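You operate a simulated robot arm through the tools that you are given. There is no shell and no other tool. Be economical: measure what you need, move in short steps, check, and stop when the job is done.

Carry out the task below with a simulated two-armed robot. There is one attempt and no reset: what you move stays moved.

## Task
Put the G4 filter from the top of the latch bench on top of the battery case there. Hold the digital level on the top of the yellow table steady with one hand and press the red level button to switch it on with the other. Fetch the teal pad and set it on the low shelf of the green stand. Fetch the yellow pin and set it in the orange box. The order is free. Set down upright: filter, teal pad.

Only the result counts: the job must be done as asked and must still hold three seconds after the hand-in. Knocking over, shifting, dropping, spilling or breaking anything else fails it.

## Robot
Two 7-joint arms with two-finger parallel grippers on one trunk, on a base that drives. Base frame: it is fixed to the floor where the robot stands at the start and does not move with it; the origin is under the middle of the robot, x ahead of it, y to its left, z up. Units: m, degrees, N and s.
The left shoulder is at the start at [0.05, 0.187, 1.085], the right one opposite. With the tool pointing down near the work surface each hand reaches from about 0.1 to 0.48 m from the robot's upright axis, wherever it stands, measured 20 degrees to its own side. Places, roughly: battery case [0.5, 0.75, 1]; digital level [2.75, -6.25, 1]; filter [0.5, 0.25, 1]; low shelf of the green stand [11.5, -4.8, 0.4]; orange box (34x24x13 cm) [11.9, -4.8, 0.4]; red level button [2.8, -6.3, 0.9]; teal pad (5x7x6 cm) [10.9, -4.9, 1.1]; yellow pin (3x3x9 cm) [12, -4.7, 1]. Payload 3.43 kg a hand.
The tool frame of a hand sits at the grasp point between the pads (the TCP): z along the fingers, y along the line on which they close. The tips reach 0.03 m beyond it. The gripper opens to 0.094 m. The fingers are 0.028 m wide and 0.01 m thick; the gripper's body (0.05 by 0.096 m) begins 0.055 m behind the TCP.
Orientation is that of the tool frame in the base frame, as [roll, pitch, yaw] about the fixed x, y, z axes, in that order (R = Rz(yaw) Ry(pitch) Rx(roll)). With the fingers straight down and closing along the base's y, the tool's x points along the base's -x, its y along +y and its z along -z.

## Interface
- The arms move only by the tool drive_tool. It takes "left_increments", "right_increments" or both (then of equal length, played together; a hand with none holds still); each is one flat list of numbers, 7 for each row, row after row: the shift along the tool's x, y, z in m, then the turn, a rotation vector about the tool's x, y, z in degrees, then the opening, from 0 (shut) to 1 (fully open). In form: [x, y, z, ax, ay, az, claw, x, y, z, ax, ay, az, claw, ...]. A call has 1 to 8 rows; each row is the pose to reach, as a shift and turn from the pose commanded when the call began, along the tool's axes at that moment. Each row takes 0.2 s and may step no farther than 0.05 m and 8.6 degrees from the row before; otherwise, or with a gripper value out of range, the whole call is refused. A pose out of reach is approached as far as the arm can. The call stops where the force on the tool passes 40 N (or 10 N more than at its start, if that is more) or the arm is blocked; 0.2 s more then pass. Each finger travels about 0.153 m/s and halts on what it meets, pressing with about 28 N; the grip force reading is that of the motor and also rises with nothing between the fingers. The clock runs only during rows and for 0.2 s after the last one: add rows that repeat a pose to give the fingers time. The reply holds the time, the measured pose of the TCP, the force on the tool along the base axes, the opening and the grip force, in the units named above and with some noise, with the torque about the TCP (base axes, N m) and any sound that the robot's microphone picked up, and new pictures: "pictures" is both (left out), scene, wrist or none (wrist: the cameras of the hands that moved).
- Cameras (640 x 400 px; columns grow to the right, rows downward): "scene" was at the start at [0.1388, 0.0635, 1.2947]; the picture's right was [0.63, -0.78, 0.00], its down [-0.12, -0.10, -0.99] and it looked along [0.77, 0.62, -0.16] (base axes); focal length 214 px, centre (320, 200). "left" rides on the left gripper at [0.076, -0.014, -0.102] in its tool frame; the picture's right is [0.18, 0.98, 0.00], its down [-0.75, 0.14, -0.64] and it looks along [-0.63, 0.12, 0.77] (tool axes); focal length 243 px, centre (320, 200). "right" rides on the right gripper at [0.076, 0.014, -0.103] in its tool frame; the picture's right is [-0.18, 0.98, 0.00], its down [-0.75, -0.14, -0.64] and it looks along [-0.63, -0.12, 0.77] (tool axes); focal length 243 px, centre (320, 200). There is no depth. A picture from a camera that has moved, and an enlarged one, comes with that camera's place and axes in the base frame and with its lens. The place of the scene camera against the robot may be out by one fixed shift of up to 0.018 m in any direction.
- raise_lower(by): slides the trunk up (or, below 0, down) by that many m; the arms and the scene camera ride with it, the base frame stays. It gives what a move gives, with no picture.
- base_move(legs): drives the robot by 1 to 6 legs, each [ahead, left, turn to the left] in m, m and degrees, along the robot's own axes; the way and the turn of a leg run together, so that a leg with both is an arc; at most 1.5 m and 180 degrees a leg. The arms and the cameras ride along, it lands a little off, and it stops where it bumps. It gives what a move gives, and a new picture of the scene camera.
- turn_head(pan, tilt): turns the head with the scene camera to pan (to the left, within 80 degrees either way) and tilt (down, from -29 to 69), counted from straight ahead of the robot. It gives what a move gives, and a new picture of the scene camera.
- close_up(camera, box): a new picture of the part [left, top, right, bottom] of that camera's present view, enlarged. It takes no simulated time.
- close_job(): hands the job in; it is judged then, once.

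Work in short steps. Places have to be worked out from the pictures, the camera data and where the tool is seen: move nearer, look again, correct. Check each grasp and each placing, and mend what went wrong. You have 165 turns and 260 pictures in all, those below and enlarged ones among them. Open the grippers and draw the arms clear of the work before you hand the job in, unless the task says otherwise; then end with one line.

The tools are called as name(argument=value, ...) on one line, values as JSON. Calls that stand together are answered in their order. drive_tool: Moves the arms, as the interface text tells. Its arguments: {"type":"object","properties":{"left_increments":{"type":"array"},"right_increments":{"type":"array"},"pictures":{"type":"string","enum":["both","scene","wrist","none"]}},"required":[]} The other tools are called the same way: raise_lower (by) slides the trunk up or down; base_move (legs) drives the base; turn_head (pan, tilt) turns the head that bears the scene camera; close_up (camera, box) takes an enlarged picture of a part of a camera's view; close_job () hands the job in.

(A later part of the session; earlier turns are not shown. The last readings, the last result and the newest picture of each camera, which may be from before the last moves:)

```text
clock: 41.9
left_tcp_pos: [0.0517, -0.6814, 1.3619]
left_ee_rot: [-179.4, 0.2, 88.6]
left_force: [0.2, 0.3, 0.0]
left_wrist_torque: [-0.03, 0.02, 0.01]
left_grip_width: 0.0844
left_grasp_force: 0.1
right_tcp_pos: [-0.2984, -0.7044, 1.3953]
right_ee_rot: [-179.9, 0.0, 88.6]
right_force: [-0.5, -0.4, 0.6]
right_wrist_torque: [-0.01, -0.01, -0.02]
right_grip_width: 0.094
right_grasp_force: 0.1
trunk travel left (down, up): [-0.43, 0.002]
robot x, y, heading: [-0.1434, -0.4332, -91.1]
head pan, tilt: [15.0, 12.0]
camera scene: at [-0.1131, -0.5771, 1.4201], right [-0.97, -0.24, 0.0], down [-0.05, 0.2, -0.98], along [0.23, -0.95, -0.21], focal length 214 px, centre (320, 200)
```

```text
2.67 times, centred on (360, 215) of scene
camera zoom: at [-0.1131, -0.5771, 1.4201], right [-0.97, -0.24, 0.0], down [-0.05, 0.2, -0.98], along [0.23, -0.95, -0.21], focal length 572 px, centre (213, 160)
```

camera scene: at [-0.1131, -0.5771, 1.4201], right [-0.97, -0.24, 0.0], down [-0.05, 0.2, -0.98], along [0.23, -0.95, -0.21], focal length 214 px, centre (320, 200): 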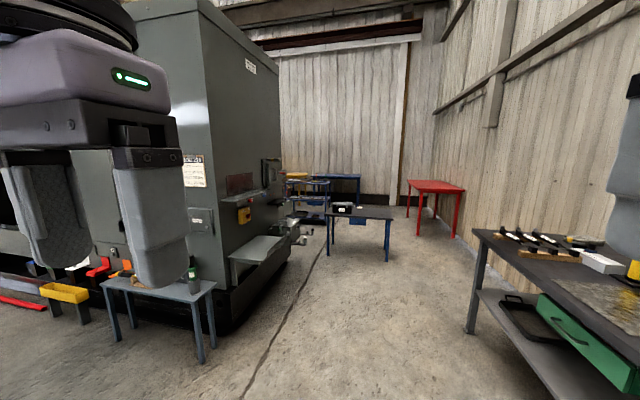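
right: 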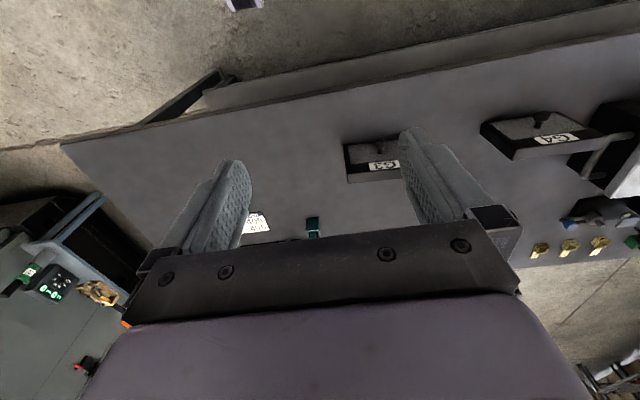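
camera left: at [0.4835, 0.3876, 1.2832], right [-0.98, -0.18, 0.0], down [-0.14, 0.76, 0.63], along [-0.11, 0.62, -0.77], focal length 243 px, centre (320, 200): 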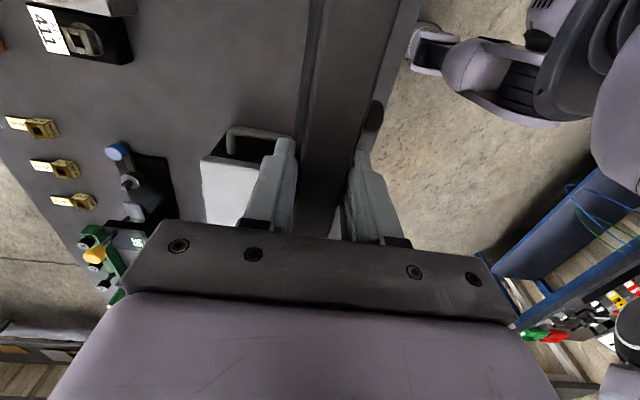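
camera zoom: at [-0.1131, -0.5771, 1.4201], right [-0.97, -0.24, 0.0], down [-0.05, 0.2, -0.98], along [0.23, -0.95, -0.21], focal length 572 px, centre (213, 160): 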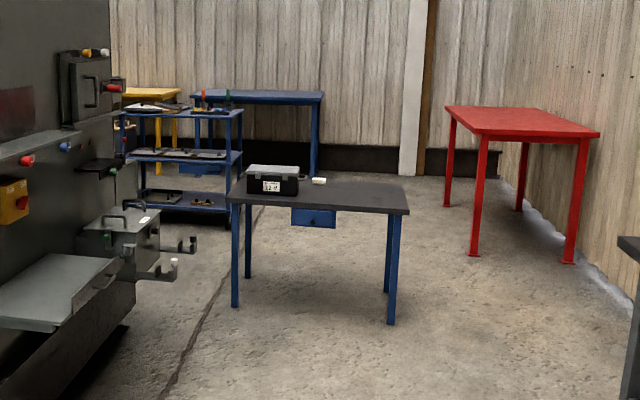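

The yellow table is behind the blue cart, around (1.7–2.7, -6). The dark table with blue legs spans x≈-.4…+.45 at y≈-3.4; I drive closer to judge the gaps.

base_move(legs=[[1.4, 0.0, 0], [0.5, -0.2, 0]])

turn_head(pan=25, tilt=25)

```text
clock: 51.8
left_tcp_pos: [-0.1698, -2.6145, 1.3615]
left_ee_rot: [-179.4, 0.2, 89.5]
left_force: [-0.3, 0.5, -0.9]
left_wrist_torque: [0.02, 0.01, 0.01]
left_grip_width: 0.0847
left_grasp_force: 0.0
right_tcp_pos: [-0.5189, -2.6438, 1.3941]
right_ee_rot: [180.0, 0.0, 89.4]
right_force: [-1.1, 0.4, 0.0]
right_wrist_torque: [0.02, -0.02, 0.01]
right_grip_width: 0.0938
right_grasp_force: 0.0
trunk travel left (down, up): [-0.43, 0.002]
robot x, y, heading: [-0.3645, -2.3741, -90.3]
head pan, tilt: [15.0, 12.0]
camera scene: at [-0.3359, -2.5127, 1.4201], right [-0.97, -0.25, 0.0], down [-0.05, 0.2, -0.98], along [0.24, -0.95, -0.21], focal length 214 px, centre (320, 200)
```

scene: 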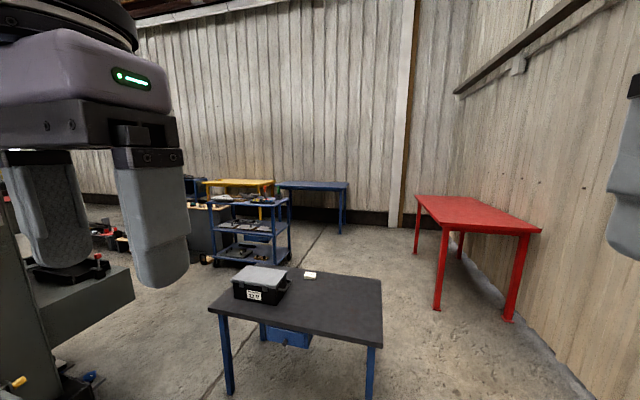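

```text
clock: 52.5
left_tcp_pos: [-0.1701, -2.6143, 1.3622]
left_ee_rot: [-179.4, 0.1, 89.5]
left_force: [0.6, 0.6, 0.2]
left_wrist_torque: [0.0, 0.0, -0.03]
left_grip_width: 0.0847
left_grasp_force: 0.0
right_tcp_pos: [-0.5186, -2.6438, 1.3955]
right_ee_rot: [180.0, 0.0, 89.3]
right_force: [0.0, 0.2, 0.1]
right_wrist_torque: [-0.03, 0.01, 0.0]
right_grip_width: 0.0936
right_grasp_force: 0.1
trunk travel left (down, up): [-0.43, 0.002]
robot x, y, heading: [-0.3693, -2.3717, -90.6]
head pan, tilt: [25.0, 25.0]
camera scene: at [-0.321, -2.5059, 1.3991], right [-0.91, -0.41, 0.0], down [-0.17, 0.38, -0.91], along [0.38, -0.83, -0.42], focal length 214 px, centre (320, 200)
```

scene: 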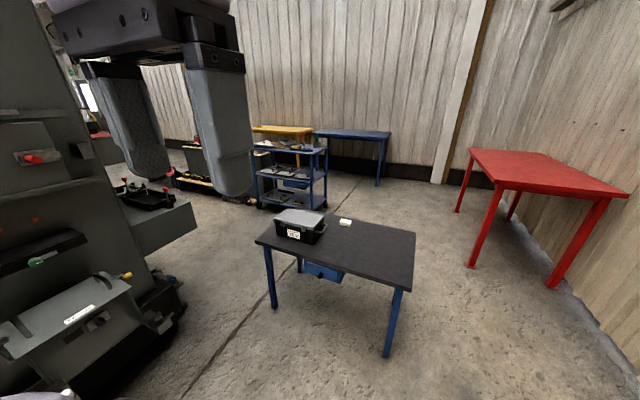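

Gap right of the dark table is the wider one: I'll pass at x≈-.95, then cut between the dark table's back corner and the red table.

base_move(legs=[[0.63, -0.57, 0.6], [0.7, 0, 0]])

turn_head(pan=10, tilt=40)

```text
clock: 60.4
left_tcp_pos: [-0.7332, -3.929, 1.362]
left_ee_rot: [-179.2, 0.2, 90.2]
left_force: [-0.5, 0.5, -0.1]
left_wrist_torque: [0.02, 0.02, -0.01]
left_grip_width: 0.0847
left_grasp_force: 0.0
right_tcp_pos: [-1.0839, -3.9634, 1.3946]
right_ee_rot: [180.0, 0.0, 90.2]
right_force: [-0.4, 0.1, 0.7]
right_wrist_torque: [0.0, -0.01, 0.01]
right_grip_width: 0.094
right_grasp_force: 0.1
trunk travel left (down, up): [-0.43, 0.002]
robot x, y, heading: [-0.9336, -3.6866, -89.6]
head pan, tilt: [25.0, 25.0]
camera scene: at [-0.8866, -3.8235, 1.3989], right [-0.9, -0.43, 0.0], down [-0.18, 0.38, -0.91], along [0.39, -0.82, -0.42], focal length 214 px, centre (320, 200)
```

scene: 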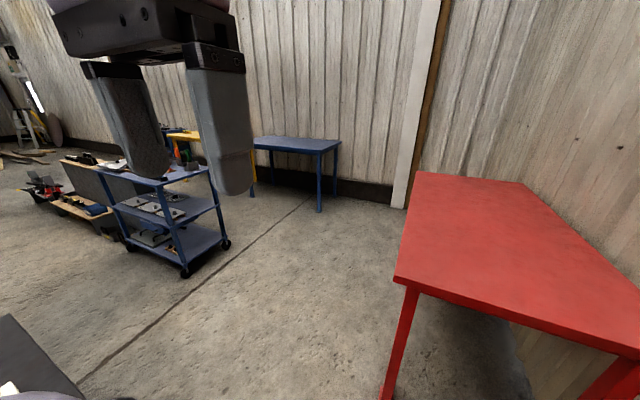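

```text
clock: 61.2
left_tcp_pos: [-0.7333, -3.9277, 1.3624]
left_ee_rot: [-179.4, 0.1, 90.2]
left_force: [0.5, -0.3, -1.0]
left_wrist_torque: [-0.01, 0.0, 0.02]
left_grip_width: 0.0846
left_grasp_force: 0.0
right_tcp_pos: [-1.0832, -3.9624, 1.3956]
right_ee_rot: [-180.0, 0.0, 90.2]
right_force: [0.3, -0.2, -0.1]
right_wrist_torque: [0.01, 0.0, -0.01]
right_grip_width: 0.094
right_grasp_force: 0.0
trunk travel left (down, up): [-0.43, 0.002]
robot x, y, heading: [-0.9343, -3.6926, -90.0]
head pan, tilt: [10.0, 40.0]
camera scene: at [-0.9107, -3.8234, 1.3757], right [-0.98, -0.18, 0.0], down [-0.11, 0.63, -0.77], along [0.14, -0.75, -0.64], focal length 214 px, centre (320, 200)
```

scene: 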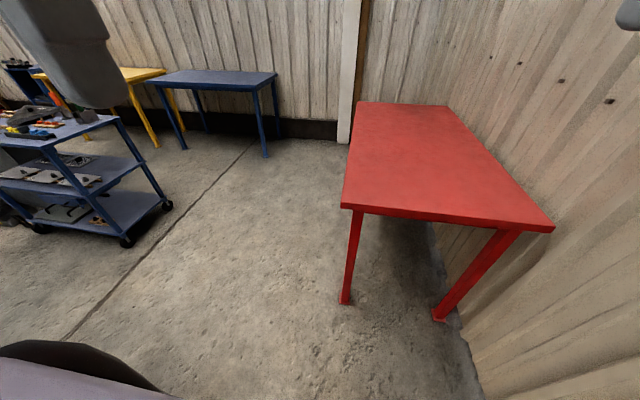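

Corner gap is ≈0.72 m along a diagonal; I turn to heading -45 and go straight through its middle.

base_move(legs=[[0, 0, 45], [0, -0.06, 0], [0.6, 0, 0], [0.5, 0, 0]])

turn_head(pan=5, tilt=25)

```text
clock: 69.8
left_tcp_pos: [0.1185, -4.5324, 1.3605]
left_ee_rot: [-179.4, 0.3, 135.0]
left_force: [0.2, 0.1, -0.2]
left_wrist_torque: [0.01, 0.01, 0.01]
left_grip_width: 0.0847
left_grasp_force: 0.1
right_tcp_pos: [-0.1044, -4.8029, 1.3962]
right_ee_rot: [180.0, 0.0, 135.1]
right_force: [0.1, -0.3, -0.3]
right_wrist_torque: [0.0, 0.03, -0.02]
right_grip_width: 0.0938
right_grasp_force: 0.2
trunk travel left (down, up): [-0.43, 0.002]
robot x, y, heading: [-0.1949, -4.5003, -44.9]
head pan, tilt: [10.0, 40.0]
camera scene: at [-0.0747, -4.5871, 1.3756], right [-0.57, -0.82, 0.0], down [-0.53, 0.37, -0.77], along [0.63, -0.44, -0.64], focal length 214 px, centre (320, 200)
```

scene: 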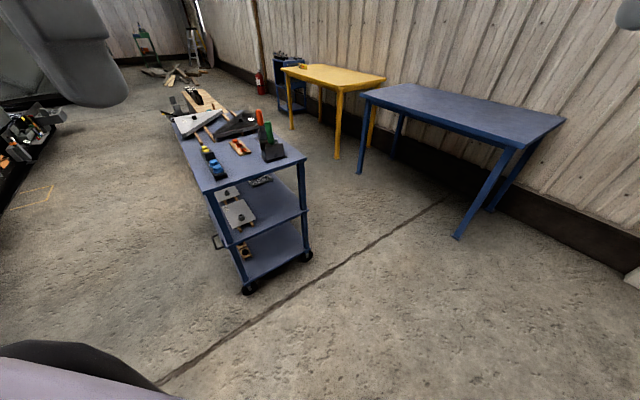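

```text
clock: 70.5
left_tcp_pos: [0.1179, -4.5323, 1.3622]
left_ee_rot: [-179.4, 0.3, 135.1]
left_force: [-0.9, -1.4, 0.1]
left_wrist_torque: [0.03, 0.0, 0.02]
left_grip_width: 0.0846
left_grasp_force: 0.1
right_tcp_pos: [-0.1051, -4.8032, 1.3952]
right_ee_rot: [180.0, 0.0, 135.1]
right_force: [-0.1, 0.5, -0.6]
right_wrist_torque: [0.01, -0.01, -0.03]
right_grip_width: 0.0941
right_grasp_force: 0.1
trunk travel left (down, up): [-0.43, 0.002]
robot x, y, heading: [-0.1926, -4.5032, -44.7]
head pan, tilt: [5.0, 25.0]
camera scene: at [-0.074, -4.5972, 1.3989], right [-0.64, -0.77, 0.0], down [-0.33, 0.27, -0.91], along [0.7, -0.58, -0.42], focal length 214 px, centre (320, 200)
```

scene: 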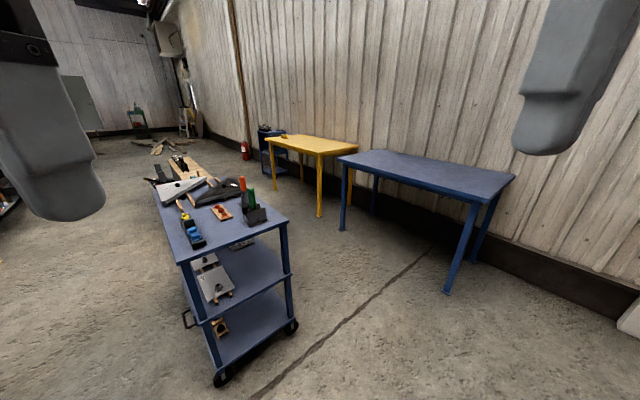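

Through. I zoom in on the yellow table.

close_up(camera="scene", box=[220, 100, 420, 225])

```text
3.20 times, centred on (320, 162) of scene
camera zoom: at [-0.074, -4.5972, 1.3989], right [-0.64, -0.77, 0.0], down [-0.33, 0.27, -0.91], along [0.7, -0.58, -0.42], focal length 686 px, centre (320, 320)
```

zoom: 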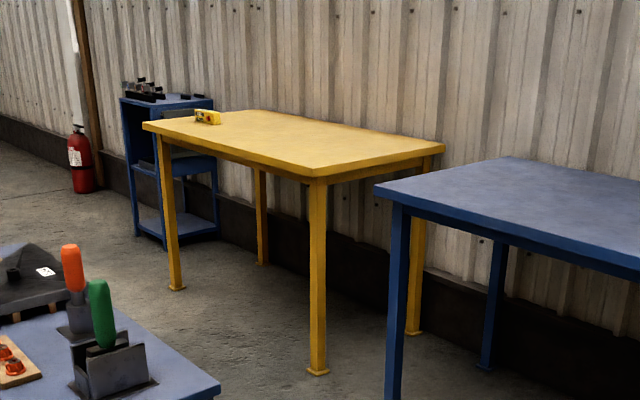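

Level is a small yellow bar near the table's left front, around (2.75,-6.25). I go down to the corridor between cart and far tables (y≈-5.58) and along it.

base_move(legs=[[0.99, -0.5, 0], [0, 0, 44.7], [1.0, 0, 0]])

```text
clock: 83.1
left_tcp_pos: [1.3988, -5.3437, 1.3617]
left_ee_rot: [-179.4, 0.2, -179.3]
left_force: [0.3, -0.4, 0.7]
left_wrist_torque: [-0.03, 0.03, 0.01]
left_grip_width: 0.0846
left_grasp_force: 0.2
right_tcp_pos: [1.4347, -5.6932, 1.3949]
right_ee_rot: [-180.0, 0.0, -179.4]
right_force: [0.2, 0.3, 0.1]
right_wrist_torque: [0.02, -0.02, 0.03]
right_grip_width: 0.094
right_grasp_force: 0.1
trunk travel left (down, up): [-0.43, 0.002]
robot x, y, heading: [1.1589, -5.5485, 0.4]
head pan, tilt: [5.0, 25.0]
camera scene: at [1.3157, -5.531, 1.399], right [0.1, -1.0, 0.0], down [-0.42, -0.04, -0.91], along [0.9, 0.09, -0.42], focal length 214 px, centre (320, 200)
```

scene: 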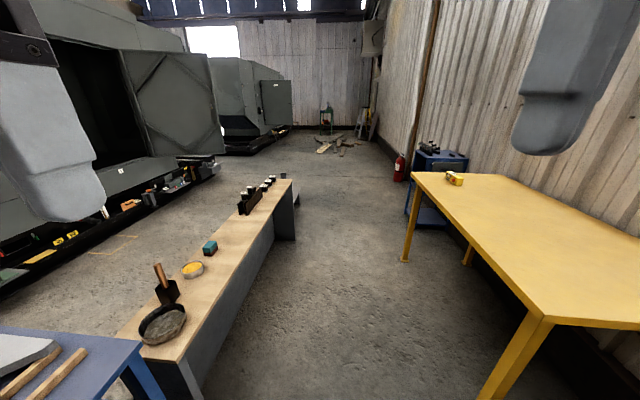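

Corridor is free (low bench at y>-5.06). I drive to x≈2.77 and turn to face the table.

base_move(legs=[[0.8, 0, 0], [0.81, -0.01, 0], [0, 0, -90.4]])

turn_head(pan=0, tilt=45)

```text
clock: 95.2
left_tcp_pos: [2.9573, -5.811, 1.362]
left_ee_rot: [-179.5, 0.4, 87.4]
left_force: [0.8, 0.5, 0.0]
left_wrist_torque: [-0.01, 0.0, -0.02]
left_grip_width: 0.0844
left_grasp_force: 0.0
right_tcp_pos: [2.6078, -5.8288, 1.3968]
right_ee_rot: [-180.0, 0.1, 87.4]
right_force: [-0.4, 1.3, 0.8]
right_wrist_torque: [0.01, 0.0, 0.03]
right_grip_width: 0.0938
right_grasp_force: 0.1
trunk travel left (down, up): [-0.43, 0.002]
robot x, y, heading: [2.771, -5.5585, -92.5]
head pan, tilt: [5.0, 25.0]
camera scene: at [2.7797, -5.7052, 1.399], right [-1.0, -0.04, 0.0], down [-0.02, 0.42, -0.91], along [0.04, -0.91, -0.42], focal length 214 px, centre (320, 200)
```

scene: 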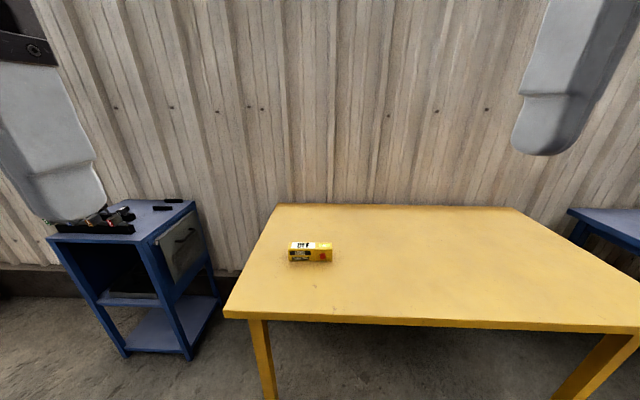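

```text
clock: 96.1
left_tcp_pos: [2.9586, -5.8106, 1.3622]
left_ee_rot: [-179.4, 0.3, 87.4]
left_force: [-0.3, 0.3, -0.6]
left_wrist_torque: [-0.01, -0.02, 0.03]
left_grip_width: 0.0848
left_grasp_force: 0.0
right_tcp_pos: [2.6079, -5.8281, 1.3951]
right_ee_rot: [-180.0, 0.1, 87.3]
right_force: [-0.7, -0.2, -0.7]
right_wrist_torque: [-0.02, 0.04, -0.01]
right_grip_width: 0.094
right_grasp_force: 0.0
trunk travel left (down, up): [-0.43, 0.002]
robot x, y, heading: [2.7688, -5.562, -92.4]
head pan, tilt: [0.0, 45.0]
camera scene: at [2.7722, -5.6944, 1.3685], right [-1.0, 0.04, 0.0], down [0.03, 0.71, -0.71], along [-0.03, -0.71, -0.71], focal length 214 px, centre (320, 200)
```

scene: 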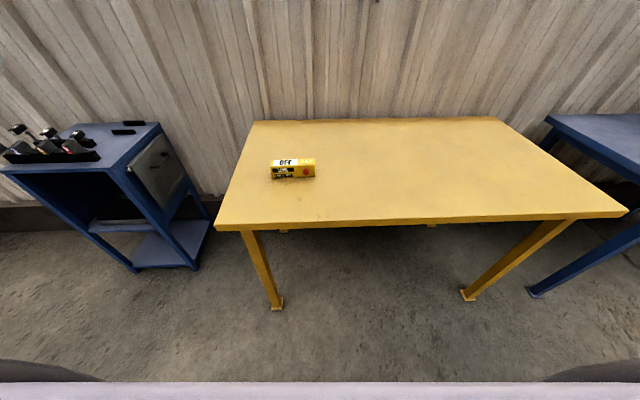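

close_up(camera="scene", box=[250, 140, 346, 200])

```text
6.67 times, centred on (298, 170) of scene
camera zoom: at [2.7722, -5.6944, 1.3685], right [-1.0, 0.04, 0.0], down [0.03, 0.71, -0.71], along [-0.03, -0.71, -0.71], focal length 1430 px, centre (467, 400)
```

zoom: 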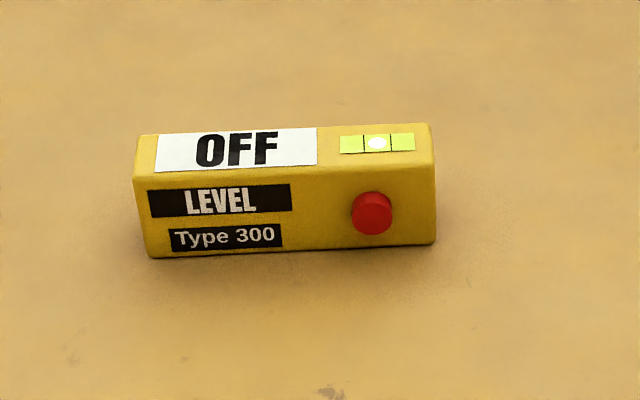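

The level lies at x≈2.764–2.917, y≈-6.30…-6.335, z≈.88–.934; its red button is on the front face at x≈2.797, z≈.912. Before driving in I look down at my own base.

turn_head(pan=0, tilt=69)

```text
clock: 96.9
left_tcp_pos: [2.9589, -5.811, 1.3621]
left_ee_rot: [-179.3, 0.2, 87.4]
left_force: [-0.1, 0.1, 0.4]
left_wrist_torque: [0.0, -0.02, 0.02]
left_grip_width: 0.0844
left_grasp_force: 0.0
right_tcp_pos: [2.6082, -5.8295, 1.3952]
right_ee_rot: [179.9, 0.1, 87.5]
right_force: [0.4, 0.3, 0.0]
right_wrist_torque: [-0.02, 0.0, -0.03]
right_grip_width: 0.0941
right_grasp_force: 0.0
trunk travel left (down, up): [-0.43, 0.002]
robot x, y, heading: [2.7702, -5.5604, -92.5]
head pan, tilt: [0.0, 68.8]
camera scene: at [2.7733, -5.6691, 1.3396], right [-1.0, 0.04, 0.0], down [0.04, 0.93, -0.36], along [-0.02, -0.36, -0.93], focal length 214 px, centre (320, 200)
```

scene: 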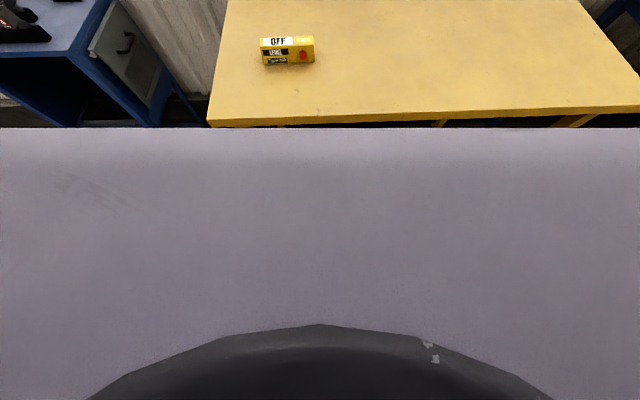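

The purple plate is just my chest, well above the table. I correct the heading and creep forward, shifting slightly right.

base_move(legs=[[0, 0, 2.5], [0.2, -0.04, 0], [0.1, 0, 0]])

turn_head(pan=0, tilt=55)

```text
clock: 99.7
left_tcp_pos: [2.9315, -6.105, 1.3617]
left_ee_rot: [-179.4, 0.2, 90.3]
left_force: [0.3, -0.4, 0.5]
left_wrist_torque: [0.0, -0.05, 0.0]
left_grip_width: 0.0849
left_grasp_force: 0.1
right_tcp_pos: [2.5832, -6.1395, 1.3951]
right_ee_rot: [180.0, 0.0, 90.2]
right_force: [0.0, -0.3, -0.3]
right_wrist_torque: [0.03, 0.03, 0.0]
right_grip_width: 0.0941
right_grasp_force: 0.1
trunk travel left (down, up): [-0.43, 0.002]
robot x, y, heading: [2.7286, -5.8639, -89.7]
head pan, tilt: [0.0, 68.8]
camera scene: at [2.7399, -5.9716, 1.3395], right [-1.0, 0.0, 0.0], down [0.0, 0.93, -0.36], along [0.0, -0.36, -0.93], focal length 214 px, centre (320, 200)
```

scene: 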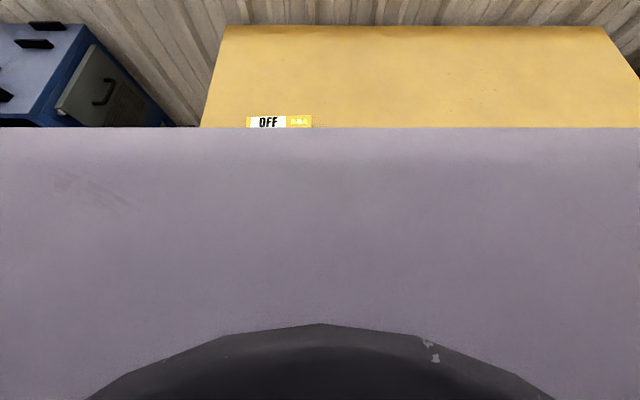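

```text
clock: 100.5
left_tcp_pos: [2.9313, -6.1038, 1.362]
left_ee_rot: [-179.4, 0.3, 90.2]
left_force: [0.8, -0.1, -1.0]
left_wrist_torque: [-0.02, 0.01, 0.02]
left_grip_width: 0.0847
left_grasp_force: 0.1
right_tcp_pos: [2.5826, -6.1375, 1.3952]
right_ee_rot: [-180.0, 0.1, 90.3]
right_force: [-0.5, -0.4, 0.0]
right_wrist_torque: [-0.01, 0.01, 0.0]
right_grip_width: 0.0938
right_grasp_force: 0.0
trunk travel left (down, up): [-0.43, 0.002]
robot x, y, heading: [2.7294, -5.8621, -89.7]
head pan, tilt: [0.0, 55.0]
camera scene: at [2.74, -5.9871, 1.3549], right [-1.0, 0.0, 0.0], down [0.0, 0.82, -0.57], along [0.0, -0.57, -0.82], focal length 214 px, centre (320, 200)
```

scene: 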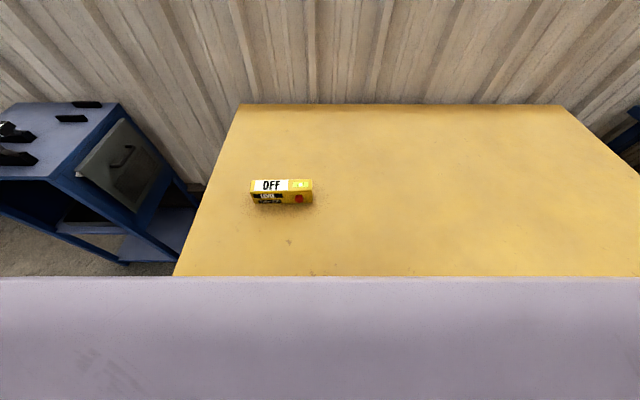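

No bump. I go another 6 cm forward to get the level well in reach.

base_move(legs=[[0.06, 0, 0]])

close_up(camera="scene", box=[200, 150, 360, 250])

close_up(camera="left", box=[0, 0, 640, 400])

```text
clock: 101.4
left_tcp_pos: [2.9319, -6.1645, 1.3611]
left_ee_rot: [-179.5, 0.3, 90.2]
left_force: [-0.2, 0.1, -0.2]
left_wrist_torque: [0.04, -0.03, -0.01]
left_grip_width: 0.0845
left_grasp_force: 0.1
right_tcp_pos: [2.5827, -6.1986, 1.3961]
right_ee_rot: [180.0, 0.0, 90.2]
right_force: [-0.6, -1.2, -0.1]
right_wrist_torque: [0.01, -0.03, -0.02]
right_grip_width: 0.0943
right_grasp_force: 0.0
trunk travel left (down, up): [-0.43, 0.002]
robot x, y, heading: [2.7322, -5.9228, -89.9]
head pan, tilt: [0.0, 55.0]
camera scene: at [2.7403, -6.0479, 1.3548], right [-1.0, 0.0, 0.0], down [0.0, 0.82, -0.57], along [0.0, -0.57, -0.82], focal length 214 px, centre (320, 200)
```

scene: 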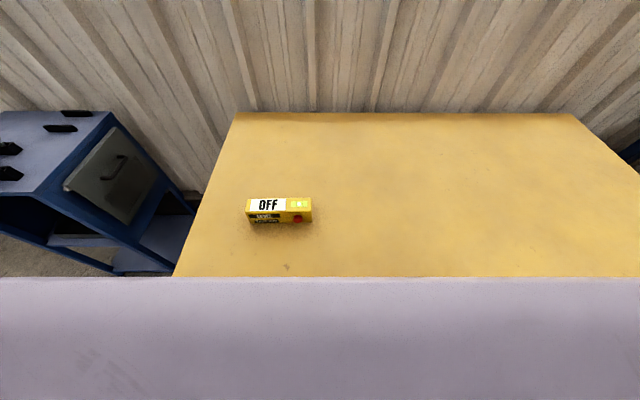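

```text
4.00 times, centred on (280, 200) of scene
camera zoom: at [2.7403, -6.0479, 1.3548], right [-1.0, 0.0, 0.0], down [0.0, 0.82, -0.57], along [0.0, -0.57, -0.82], focal length 858 px, centre (480, 200)
```

zoom: 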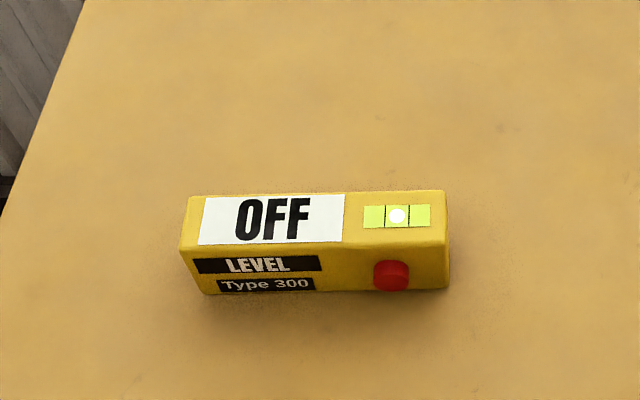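

```text
1.00 times, centred on (320, 200) of left
camera zoom: at [2.918, -6.0877, 1.4655], right [0.98, 0.19, -0.01], down [0.15, -0.75, 0.64], along [0.11, -0.63, -0.77], focal length 243 px, centre (320, 200)
```

zoom: 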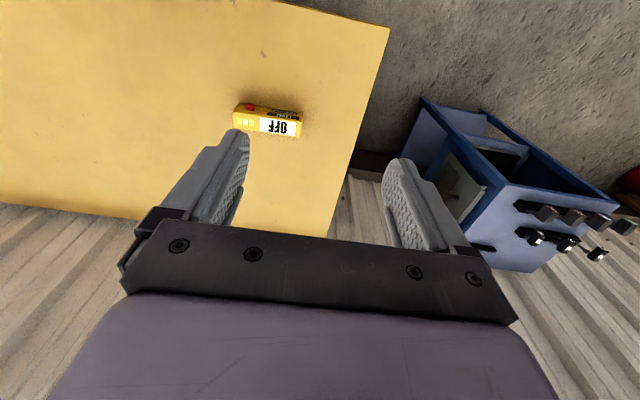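

Refined: level x 2.757–2.914, y centre ≈-6.333, top z≈.92, table z≈.864, button ≈(2.79,-6.305,.90). I bring the left hand over the level's left part, turning it -90 as with the filter.

drive_tool(left_increments=[-0.02, -0.006, 0.03, 0, 0, -8.5, 0.9, -0.04, -0.012, 0.06, 0, 0, -17, 0.9, -0.06, -0.018, 0.09, 0, 0, -25.5, 0.9, -0.08, -0.025, 0.12, 0, 0, -34, 0.9, -0.1, -0.032, 0.15, 0, 0, -42.5, 0.9, -0.12, -0.038, 0.18, 0, 0, -51, 0.9, -0.145, -0.045, 0.21, 0, 0, -59.5, 0.9, -0.1685, -0.052, 0.24, 0, 0, -68, 0.9], pictures="none")

drive_tool(left_increments=[0, 0, 0, 0, 0, -8.5, 0.9, 0, 0, 0.01, 0, 0, -16, 0.9, 0, 0, 0.02, 0, 0, -22, 0.9, 0, 0, 0.02, 0, 0, -22, 0.9], pictures="both")

```text
clock: 103.2
left_tcp_pos: [2.8766, -6.3344, 1.1237]
left_ee_rot: [-179.5, -0.5, 158.4]
left_force: [-0.1, 0.0, 0.5]
left_wrist_torque: [-0.01, 0.0, 0.04]
left_grip_width: 0.0845
left_grasp_force: 0.1
right_tcp_pos: [2.5833, -6.1991, 1.3957]
right_ee_rot: [179.9, 0.0, 90.1]
right_force: [-0.3, -0.1, 0.6]
right_wrist_torque: [-0.01, -0.01, 0.01]
right_grip_width: 0.0941
right_grasp_force: 0.0
trunk travel left (down, up): [-0.43, 0.002]
robot x, y, heading: [2.7299, -5.92, -89.8]
head pan, tilt: [0.0, 55.0]
```

```text
clock: 104.2
left_tcp_pos: [2.8779, -6.3336, 1.1044]
left_ee_rot: [-179.7, -0.6, -179.7]
left_force: [-0.1, 0.1, -0.3]
left_wrist_torque: [0.02, -0.01, 0.03]
left_grip_width: 0.0847
left_grasp_force: 0.2
right_tcp_pos: [2.5827, -6.1974, 1.3949]
right_ee_rot: [-180.0, 0.1, 90.2]
right_force: [-0.6, -0.1, 0.5]
right_wrist_torque: [0.0, -0.02, 0.08]
right_grip_width: 0.0939
right_grasp_force: 0.1
trunk travel left (down, up): [-0.43, 0.002]
robot x, y, heading: [2.7316, -5.9202, -89.8]
head pan, tilt: [0.0, 55.0]
camera scene: at [2.7402, -6.0467, 1.355], right [-1.0, 0.0, 0.0], down [0.0, 0.82, -0.57], along [0.0, -0.57, -0.82], focal length 214 px, centre (320, 200)
camera left: at [2.8021, -6.3474, 1.2082], right [-0.19, 0.98, 0.0], down [0.76, 0.15, 0.63], along [0.62, 0.12, -0.77], focal length 243 px, centre (320, 200)
```

scene: 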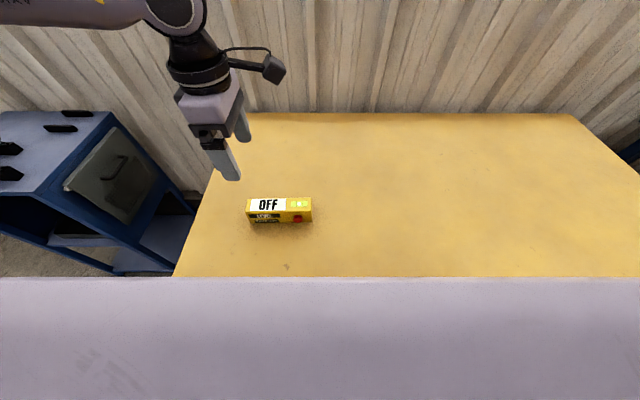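
left: 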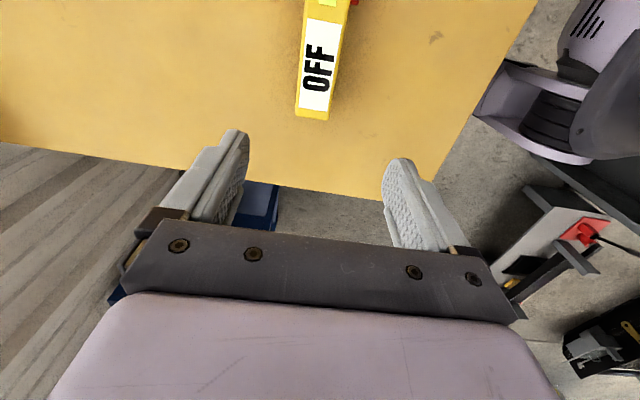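

Level's y centre is -6.337 and its end x≈2.904; the hand lines up. I descend to z≈.95.

drive_tool(left_increments=[0.003, -0.003, 0.04, 0, 0, 0, 0.9, 0.003, -0.003, 0.08, 0, 0, 0, 0.9, 0.003, -0.003, 0.12, 0, 0, 0, 0.9, 0.003, -0.003, 0.15, 0, 0, 0, 0.9], pictures="wrist")

```text
clock: 105.2
left_tcp_pos: [2.9044, -6.3211, 0.9743]
left_ee_rot: [-179.6, -0.7, -179.6]
left_force: [0.2, 0.4, 0.5]
left_wrist_torque: [0.01, 0.0, 0.02]
left_grip_width: 0.0847
left_grasp_force: 0.0
left hand out of reach, approached as far as the arm can: row 2, 3, 4
right_tcp_pos: [2.5836, -6.1978, 1.395]
right_ee_rot: [-180.0, 0.2, 90.3]
right_force: [-0.1, 0.8, -0.6]
right_wrist_torque: [0.0, 0.0, 0.04]
right_grip_width: 0.094
right_grasp_force: 0.1
trunk travel left (down, up): [-0.43, 0.002]
robot x, y, heading: [2.7302, -5.9224, -89.7]
head pan, tilt: [0.0, 55.0]
camera left: at [2.8308, -6.335, 1.079], right [-0.19, 0.98, 0.0], down [0.76, 0.15, 0.63], along [0.62, 0.12, -0.78], focal length 243 px, centre (320, 200)
```

left: 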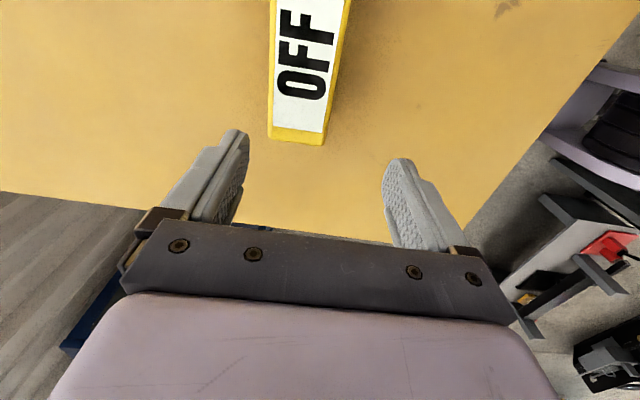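

The hand drifts outward when low with the trunk high. The chest front edge is at about the table edge (fwd .14 m), so lowering the trunk is safe with a small back-off. I raise the hand, back off 2 cm and lower the trunk 0.1.

drive_tool(left_increments=[0, 0, -0.045, 0, 0, 0, 0.9, 0.015, -0.008, -0.09, 0, 0, 0, 0.9, 0.0294, -0.016, -0.13, 0, 0, 0, 0.9], pictures="none")

base_move(legs=[[-0.02, 0, 0]])

raise_lower(by=-0.1)

```text
clock: 106.0
left_tcp_pos: [2.876, -6.3364, 1.1031]
left_ee_rot: [-179.8, -0.6, -179.8]
left_force: [0.3, 0.4, 0.6]
left_wrist_torque: [0.02, -0.01, 0.02]
left_grip_width: 0.0843
left_grasp_force: 0.0
right_tcp_pos: [2.5831, -6.198, 1.3954]
right_ee_rot: [-180.0, 0.1, 90.2]
right_force: [-0.2, -1.0, -0.2]
right_wrist_torque: [-0.01, 0.0, 0.02]
right_grip_width: 0.0937
right_grasp_force: 0.2
trunk travel left (down, up): [-0.43, 0.002]
robot x, y, heading: [2.7329, -5.9197, -89.8]
head pan, tilt: [0.0, 55.0]
```

```text
clock: 106.8
left_tcp_pos: [2.8759, -6.3163, 1.1032]
left_ee_rot: [-179.7, -0.6, -179.8]
left_force: [0.0, 2.0, 0.1]
left_wrist_torque: [-0.05, -0.01, 0.02]
left_grip_width: 0.0846
left_grasp_force: 0.0
right_tcp_pos: [2.5824, -6.1768, 1.3963]
right_ee_rot: [-179.9, 0.1, 90.1]
right_force: [-0.1, 0.4, 1.6]
right_wrist_torque: [-0.03, 0.01, 0.0]
right_grip_width: 0.094
right_grasp_force: 0.1
trunk travel left (down, up): [-0.43, 0.002]
robot x, y, heading: [2.7298, -5.9031, -89.7]
head pan, tilt: [0.0, 55.0]
camera scene: at [2.7401, -6.0254, 1.3551], right [-1.0, 0.0, 0.0], down [0.0, 0.82, -0.57], along [0.0, -0.57, -0.82], focal length 214 px, centre (320, 200)
```

scene: 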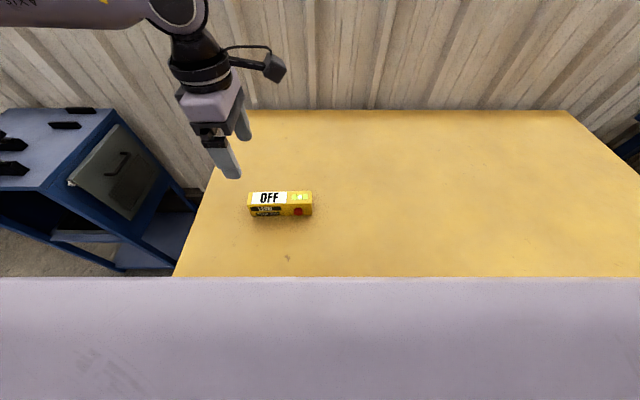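

```text
clock: 108.2
left_tcp_pos: [2.8772, -6.3161, 1.0033]
left_ee_rot: [-179.7, -0.6, -179.7]
left_force: [0.3, 0.3, -0.1]
left_wrist_torque: [-0.01, -0.01, -0.01]
left_grip_width: 0.0847
left_grasp_force: 0.0
right_tcp_pos: [2.5824, -6.1771, 1.2951]
right_ee_rot: [180.0, 0.1, 90.2]
right_force: [-0.2, -0.4, 0.1]
right_wrist_torque: [0.0, -0.05, -0.02]
right_grip_width: 0.094
right_grasp_force: 0.2
trunk travel left (down, up): [-0.33, 0.102]
robot x, y, heading: [2.7322, -5.8997, -89.8]
head pan, tilt: [0.0, 55.0]
```

Now down to z≈.955 and to y=-6.337, with a look.

drive_tool(left_increments=[0.002, -0.021, 0.02, 0, 0, 0, 0.9, 0.002, -0.021, 0.048, 0, 0, 0, 0.9], pictures="wrist")

```text
clock: 108.8
left_tcp_pos: [2.885, -6.3315, 0.9579]
left_ee_rot: [-179.7, -0.7, -179.8]
left_force: [-0.3, 0.3, -0.8]
left_wrist_torque: [-0.01, 0.0, -0.01]
left_grip_width: 0.0844
left_grasp_force: 0.0
left hand out of reach, approached as far as the arm can: row 1, 2
right_tcp_pos: [2.5827, -6.1772, 1.2951]
right_ee_rot: [-179.9, 0.1, 90.2]
right_force: [0.7, 0.3, 0.6]
right_wrist_torque: [-0.02, 0.0, -0.01]
right_grip_width: 0.094
right_grasp_force: 0.0
trunk travel left (down, up): [-0.33, 0.102]
robot x, y, heading: [2.7301, -5.8984, -89.6]
head pan, tilt: [0.0, 55.0]
camera left: at [2.8107, -6.3452, 1.0616], right [-0.19, 0.98, 0.0], down [0.76, 0.15, 0.63], along [0.62, 0.12, -0.78], focal length 243 px, centre (320, 200)
```

left: 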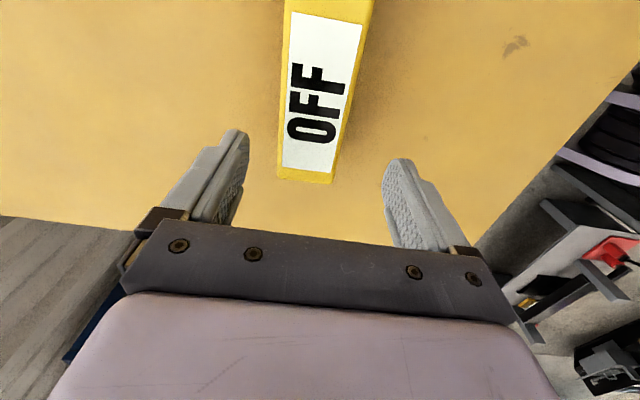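

The fingers straddle the level already. I just lower the trunk 4.8 cm to bring the fingers down around it.

raise_lower(by=-0.046)

close_up(camera="left", box=[0, 0, 640, 400])

close_up(camera="scene", box=[160, 120, 400, 270])

```text
clock: 109.6
left_tcp_pos: [2.8854, -6.3313, 0.9101]
left_ee_rot: [-179.7, -0.7, -179.8]
left_force: [0.2, 0.3, 0.9]
left_wrist_torque: [0.02, 0.03, -0.03]
left_grip_width: 0.0847
left_grasp_force: 0.1
right_tcp_pos: [2.5822, -6.1772, 1.248]
right_ee_rot: [-180.0, 0.1, 90.2]
right_force: [-1.3, 0.6, -1.7]
right_wrist_torque: [0.05, -0.04, 0.0]
right_grip_width: 0.094
right_grasp_force: 0.1
trunk travel left (down, up): [-0.284, 0.148]
robot x, y, heading: [2.7322, -5.9021, -90.0]
head pan, tilt: [0.0, 55.0]
```

```text
1.00 times, centred on (320, 200) of left
camera zoom: at [2.8107, -6.345, 1.0158], right [-0.19, 0.98, 0.0], down [0.76, 0.15, 0.63], along [0.62, 0.12, -0.78], focal length 243 px, centre (320, 200)
```

zoom: 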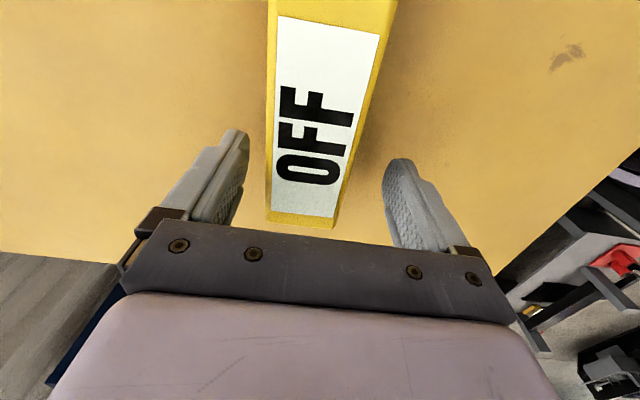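

```text
2.67 times, centred on (280, 195) of scene
camera zoom: at [2.7401, -6.0261, 1.209], right [-1.0, 0.0, 0.0], down [0.0, 0.82, -0.57], along [0.0, -0.57, -0.82], focal length 572 px, centre (427, 213)
```

zoom: 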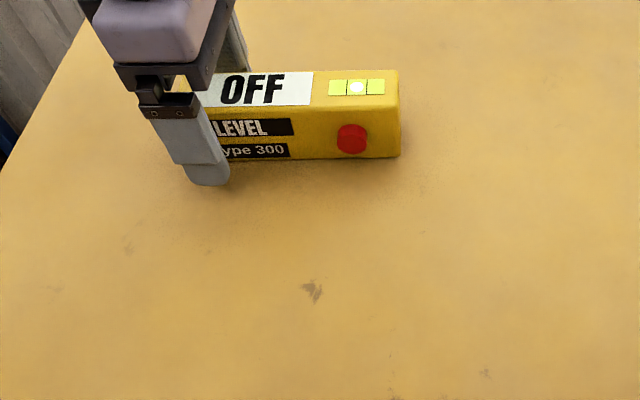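

Fingers straddle the level. I close the left gripper.

drive_tool(left_increments=[0, -0.004, 0, 0, 0, 0, 0.6, 0, -0.004, 0, 0, 0, 0, 0.3, 0, -0.004, 0, 0, 0, 0, 0, 0, -0.004, 0, 0, 0, 0, 0], pictures="wrist")

close_up(camera="scene", box=[160, 120, 400, 270])

```text
clock: 110.6
left_tcp_pos: [2.8872, -6.3345, 0.9125]
left_ee_rot: [-179.6, -0.8, -179.9]
left_force: [0.4, -0.3, 4.1]
left_wrist_torque: [0.15, -0.02, 0.11]
left_grip_width: 0.0465
left_grasp_force: 28.2
right_tcp_pos: [2.5827, -6.1776, 1.2506]
right_ee_rot: [180.0, 0.1, 90.2]
right_force: [-0.8, 0.4, -0.3]
right_wrist_torque: [-0.01, -0.01, 0.01]
right_grip_width: 0.0938
right_grasp_force: 0.1
trunk travel left (down, up): [-0.284, 0.148]
robot x, y, heading: [2.7265, -5.8974, -89.9]
head pan, tilt: [0.0, 55.0]
camera left: at [2.8121, -6.3479, 1.0166], right [-0.19, 0.98, 0.0], down [0.76, 0.15, 0.63], along [0.62, 0.12, -0.78], focal length 243 px, centre (320, 200)
```

left: 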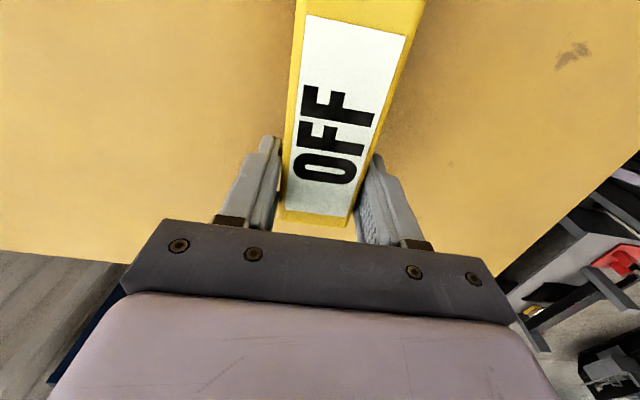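

```text
2.67 times, centred on (280, 195) of scene
camera zoom: at [2.7401, -6.026, 1.209], right [-1.0, 0.0, 0.0], down [0.0, 0.82, -0.57], along [0.0, -0.57, -0.82], focal length 572 px, centre (427, 213)
```

zoom: 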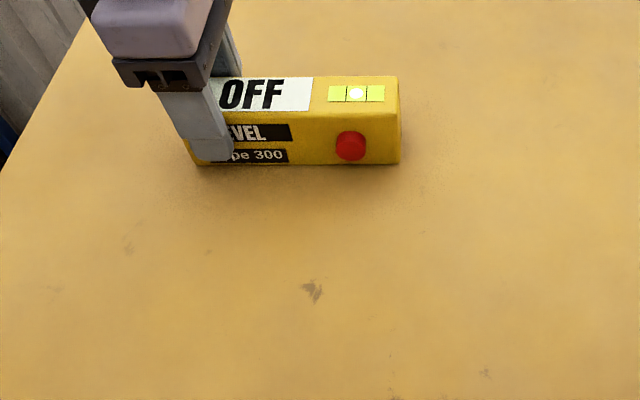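

Left hand holds the level (width 46 mm). Front face is thus at y≈-6.311 and the button front ≈(2.79,-6.30,.895). Now the right hand: close fingers, tilt 35° forward and approach to a point before the button.

drive_tool(right_increments=[0, 0.026, 0.03, 0, -4.4, 0, 0.5, -0.005, 0.052, 0.06, 0, -8.8, 0, 0, -0.01, 0.078, 0.09, 0, -13.2, 0, 0, -0.015, 0.104, 0.12, 0, -17.6, 0, 0, -0.02, 0.13, 0.155, 0, -22, 0, 0, -0.025, 0.156, 0.19, 0, -26.4, 0, 0, -0.03, 0.182, 0.225, 0, -30.8, 0, 0, -0.03, 0.207, 0.26, 0, -35, 0, 0], pictures="both")

```text
clock: 111.2
left_tcp_pos: [2.886, -6.3339, 0.9118]
left_ee_rot: [-179.7, -0.7, -179.8]
left_force: [1.5, -1.3, -0.6]
left_wrist_torque: [0.01, -0.17, 0.01]
left_grip_width: 0.0464
left_grasp_force: 28.7
right_tcp_pos: [2.6264, -6.1836, 1.1999]
right_ee_rot: [179.0, 7.2, 89.9]
right_force: [1.0, -2.7, 4.3]
right_wrist_torque: [0.7, 0.07, -0.23]
right_grip_width: 0.0
right_grasp_force: 28.0
trunk travel left (down, up): [-0.284, 0.148]
robot x, y, heading: [2.7339, -5.902, -90.1]
head pan, tilt: [0.0, 55.0]
stopped in row 2 (right hand): the force on the tool passed its limit (the readings are from after the stop); the commanded pose is now the measured one
camera scene: at [2.7395, -6.0256, 1.2085], right [-1.0, 0.0, 0.0], down [0.0, 0.82, -0.57], along [0.0, -0.57, -0.82], focal length 214 px, centre (320, 200)
camera right: at [2.6391, -6.0941, 1.2908], right [0.98, -0.18, 0.04], down [-0.15, -0.67, 0.73], along [-0.11, -0.72, -0.68], focal length 243 px, centre (320, 200)
```

scene: 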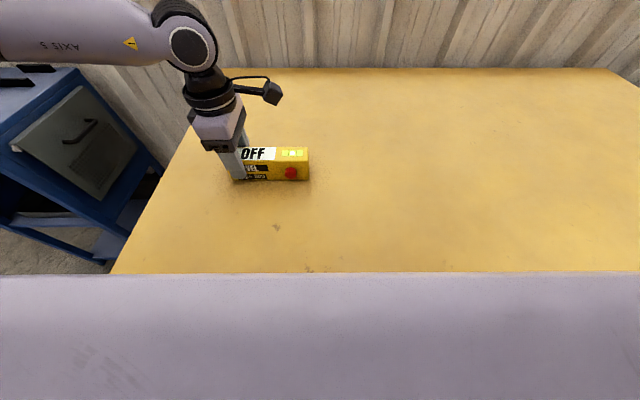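
right: 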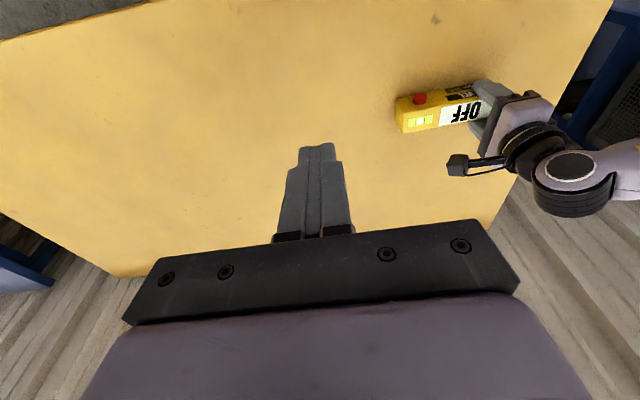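

The tilting hand brushed my own chest/head. I first move it forward away from the chest, untilted.

drive_tool(right_increments=[-0.035, 0, 0.005, 0, 3.5, 0, 0, -0.07, 0, 0.01, 0, 7.5, 0, 0], pictures="none")

```text
clock: 111.8
left_tcp_pos: [2.8863, -6.335, 0.9117]
left_ee_rot: [-179.6, -0.7, -179.8]
left_force: [-1.0, -1.3, 0.2]
left_wrist_torque: [0.06, -0.21, 0.0]
left_grip_width: 0.0462
left_grasp_force: 28.0
right_tcp_pos: [2.6275, -6.2547, 1.1992]
right_ee_rot: [179.2, -0.2, 90.2]
right_force: [-0.2, 0.3, 1.0]
right_wrist_torque: [-0.03, 0.02, -0.02]
right_grip_width: 0.0
right_grasp_force: 27.5
trunk travel left (down, up): [-0.284, 0.148]
robot x, y, heading: [2.7327, -5.904, -89.6]
head pan, tilt: [0.0, 55.0]
```

Now descend to the right of the button's line with a 20° tilt.

drive_tool(right_increments=[0, 0.015, 0.04, 0, -3, 0, 0, 0, 0.03, 0.08, 0, -7, 0, 0, 0, 0.05, 0.12, 0, -11, 0, 0, 0, 0.07, 0.16, 0, -15, 0, 0, 0, 0.09, 0.2, 0, -20, 0, 0, 0.01, 0.1, 0.235, 0, -20, 0, 0], pictures="both")

```text
clock: 113.2
left_tcp_pos: [2.8869, -6.334, 0.9109]
left_ee_rot: [-179.6, -0.8, -179.8]
left_force: [-0.2, 0.6, 0.7]
left_wrist_torque: [0.15, 0.07, 0.0]
left_grip_width: 0.0463
left_grasp_force: 28.3
right_tcp_pos: [2.73, -6.242, 0.9648]
right_ee_rot: [179.2, 19.8, 89.8]
right_force: [0.0, 0.2, 0.1]
right_wrist_torque: [-0.02, 0.01, 0.0]
right_grip_width: 0.0
right_grasp_force: 27.9
trunk travel left (down, up): [-0.284, 0.148]
robot x, y, heading: [2.732, -5.8996, -89.8]
head pan, tilt: [0.0, 55.0]
camera scene: at [2.7401, -6.0261, 1.209], right [-1.0, 0.0, 0.0], down [0.0, 0.82, -0.57], along [0.0, -0.57, -0.82], focal length 214 px, centre (320, 200)
camera right: at [2.7426, -6.1341, 1.0348], right [0.98, -0.17, 0.08], down [-0.15, -0.49, 0.86], along [-0.11, -0.85, -0.51], focal length 243 px, centre (320, 200)
```

scene: 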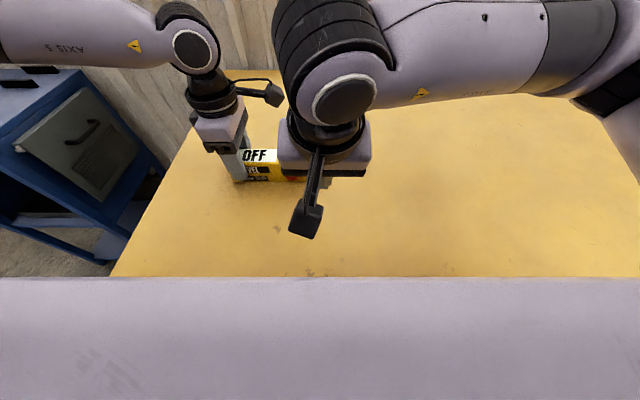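
right: 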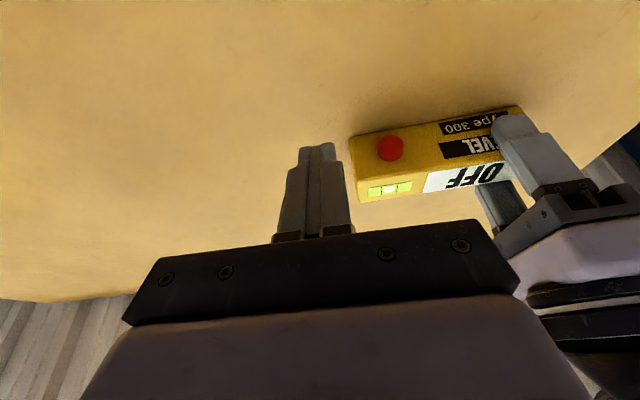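

The button shows at ≈(2.786,-6.30,.895). I line the closed tips up in front of it at TCP (2.786,-6.25,.918).

drive_tool(right_increments=[0.004, 0.028, 0.02, 0, 0, 0, 0, 0.0086, 0.056, 0.0469, 0, 0, 0, 0], pictures="wrist")

```text
clock: 113.8
left_tcp_pos: [2.8874, -6.335, 0.9118]
left_ee_rot: [-179.6, -0.9, -179.7]
left_force: [1.6, -0.2, 1.6]
left_wrist_torque: [0.16, 0.29, -0.03]
left_grip_width: 0.0463
left_grasp_force: 28.3
right_tcp_pos: [2.7868, -6.249, 0.9164]
right_ee_rot: [179.2, 19.6, 89.7]
right_force: [0.4, -1.1, 0.7]
right_wrist_torque: [-0.03, -0.02, 0.03]
right_grip_width: 0.0002
right_grasp_force: 27.4
trunk travel left (down, up): [-0.284, 0.148]
robot x, y, heading: [2.7295, -5.9027, -89.9]
head pan, tilt: [0.0, 55.0]
camera right: at [2.7995, -6.143, 0.9865], right [0.98, -0.17, 0.08], down [-0.15, -0.49, 0.86], along [-0.11, -0.85, -0.51], focal length 243 px, centre (320, 200)
```

right: 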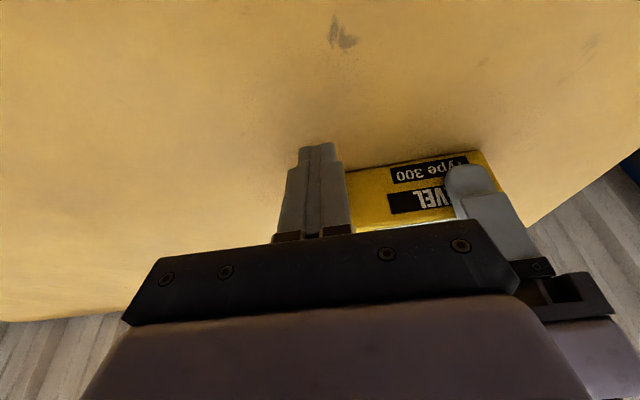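

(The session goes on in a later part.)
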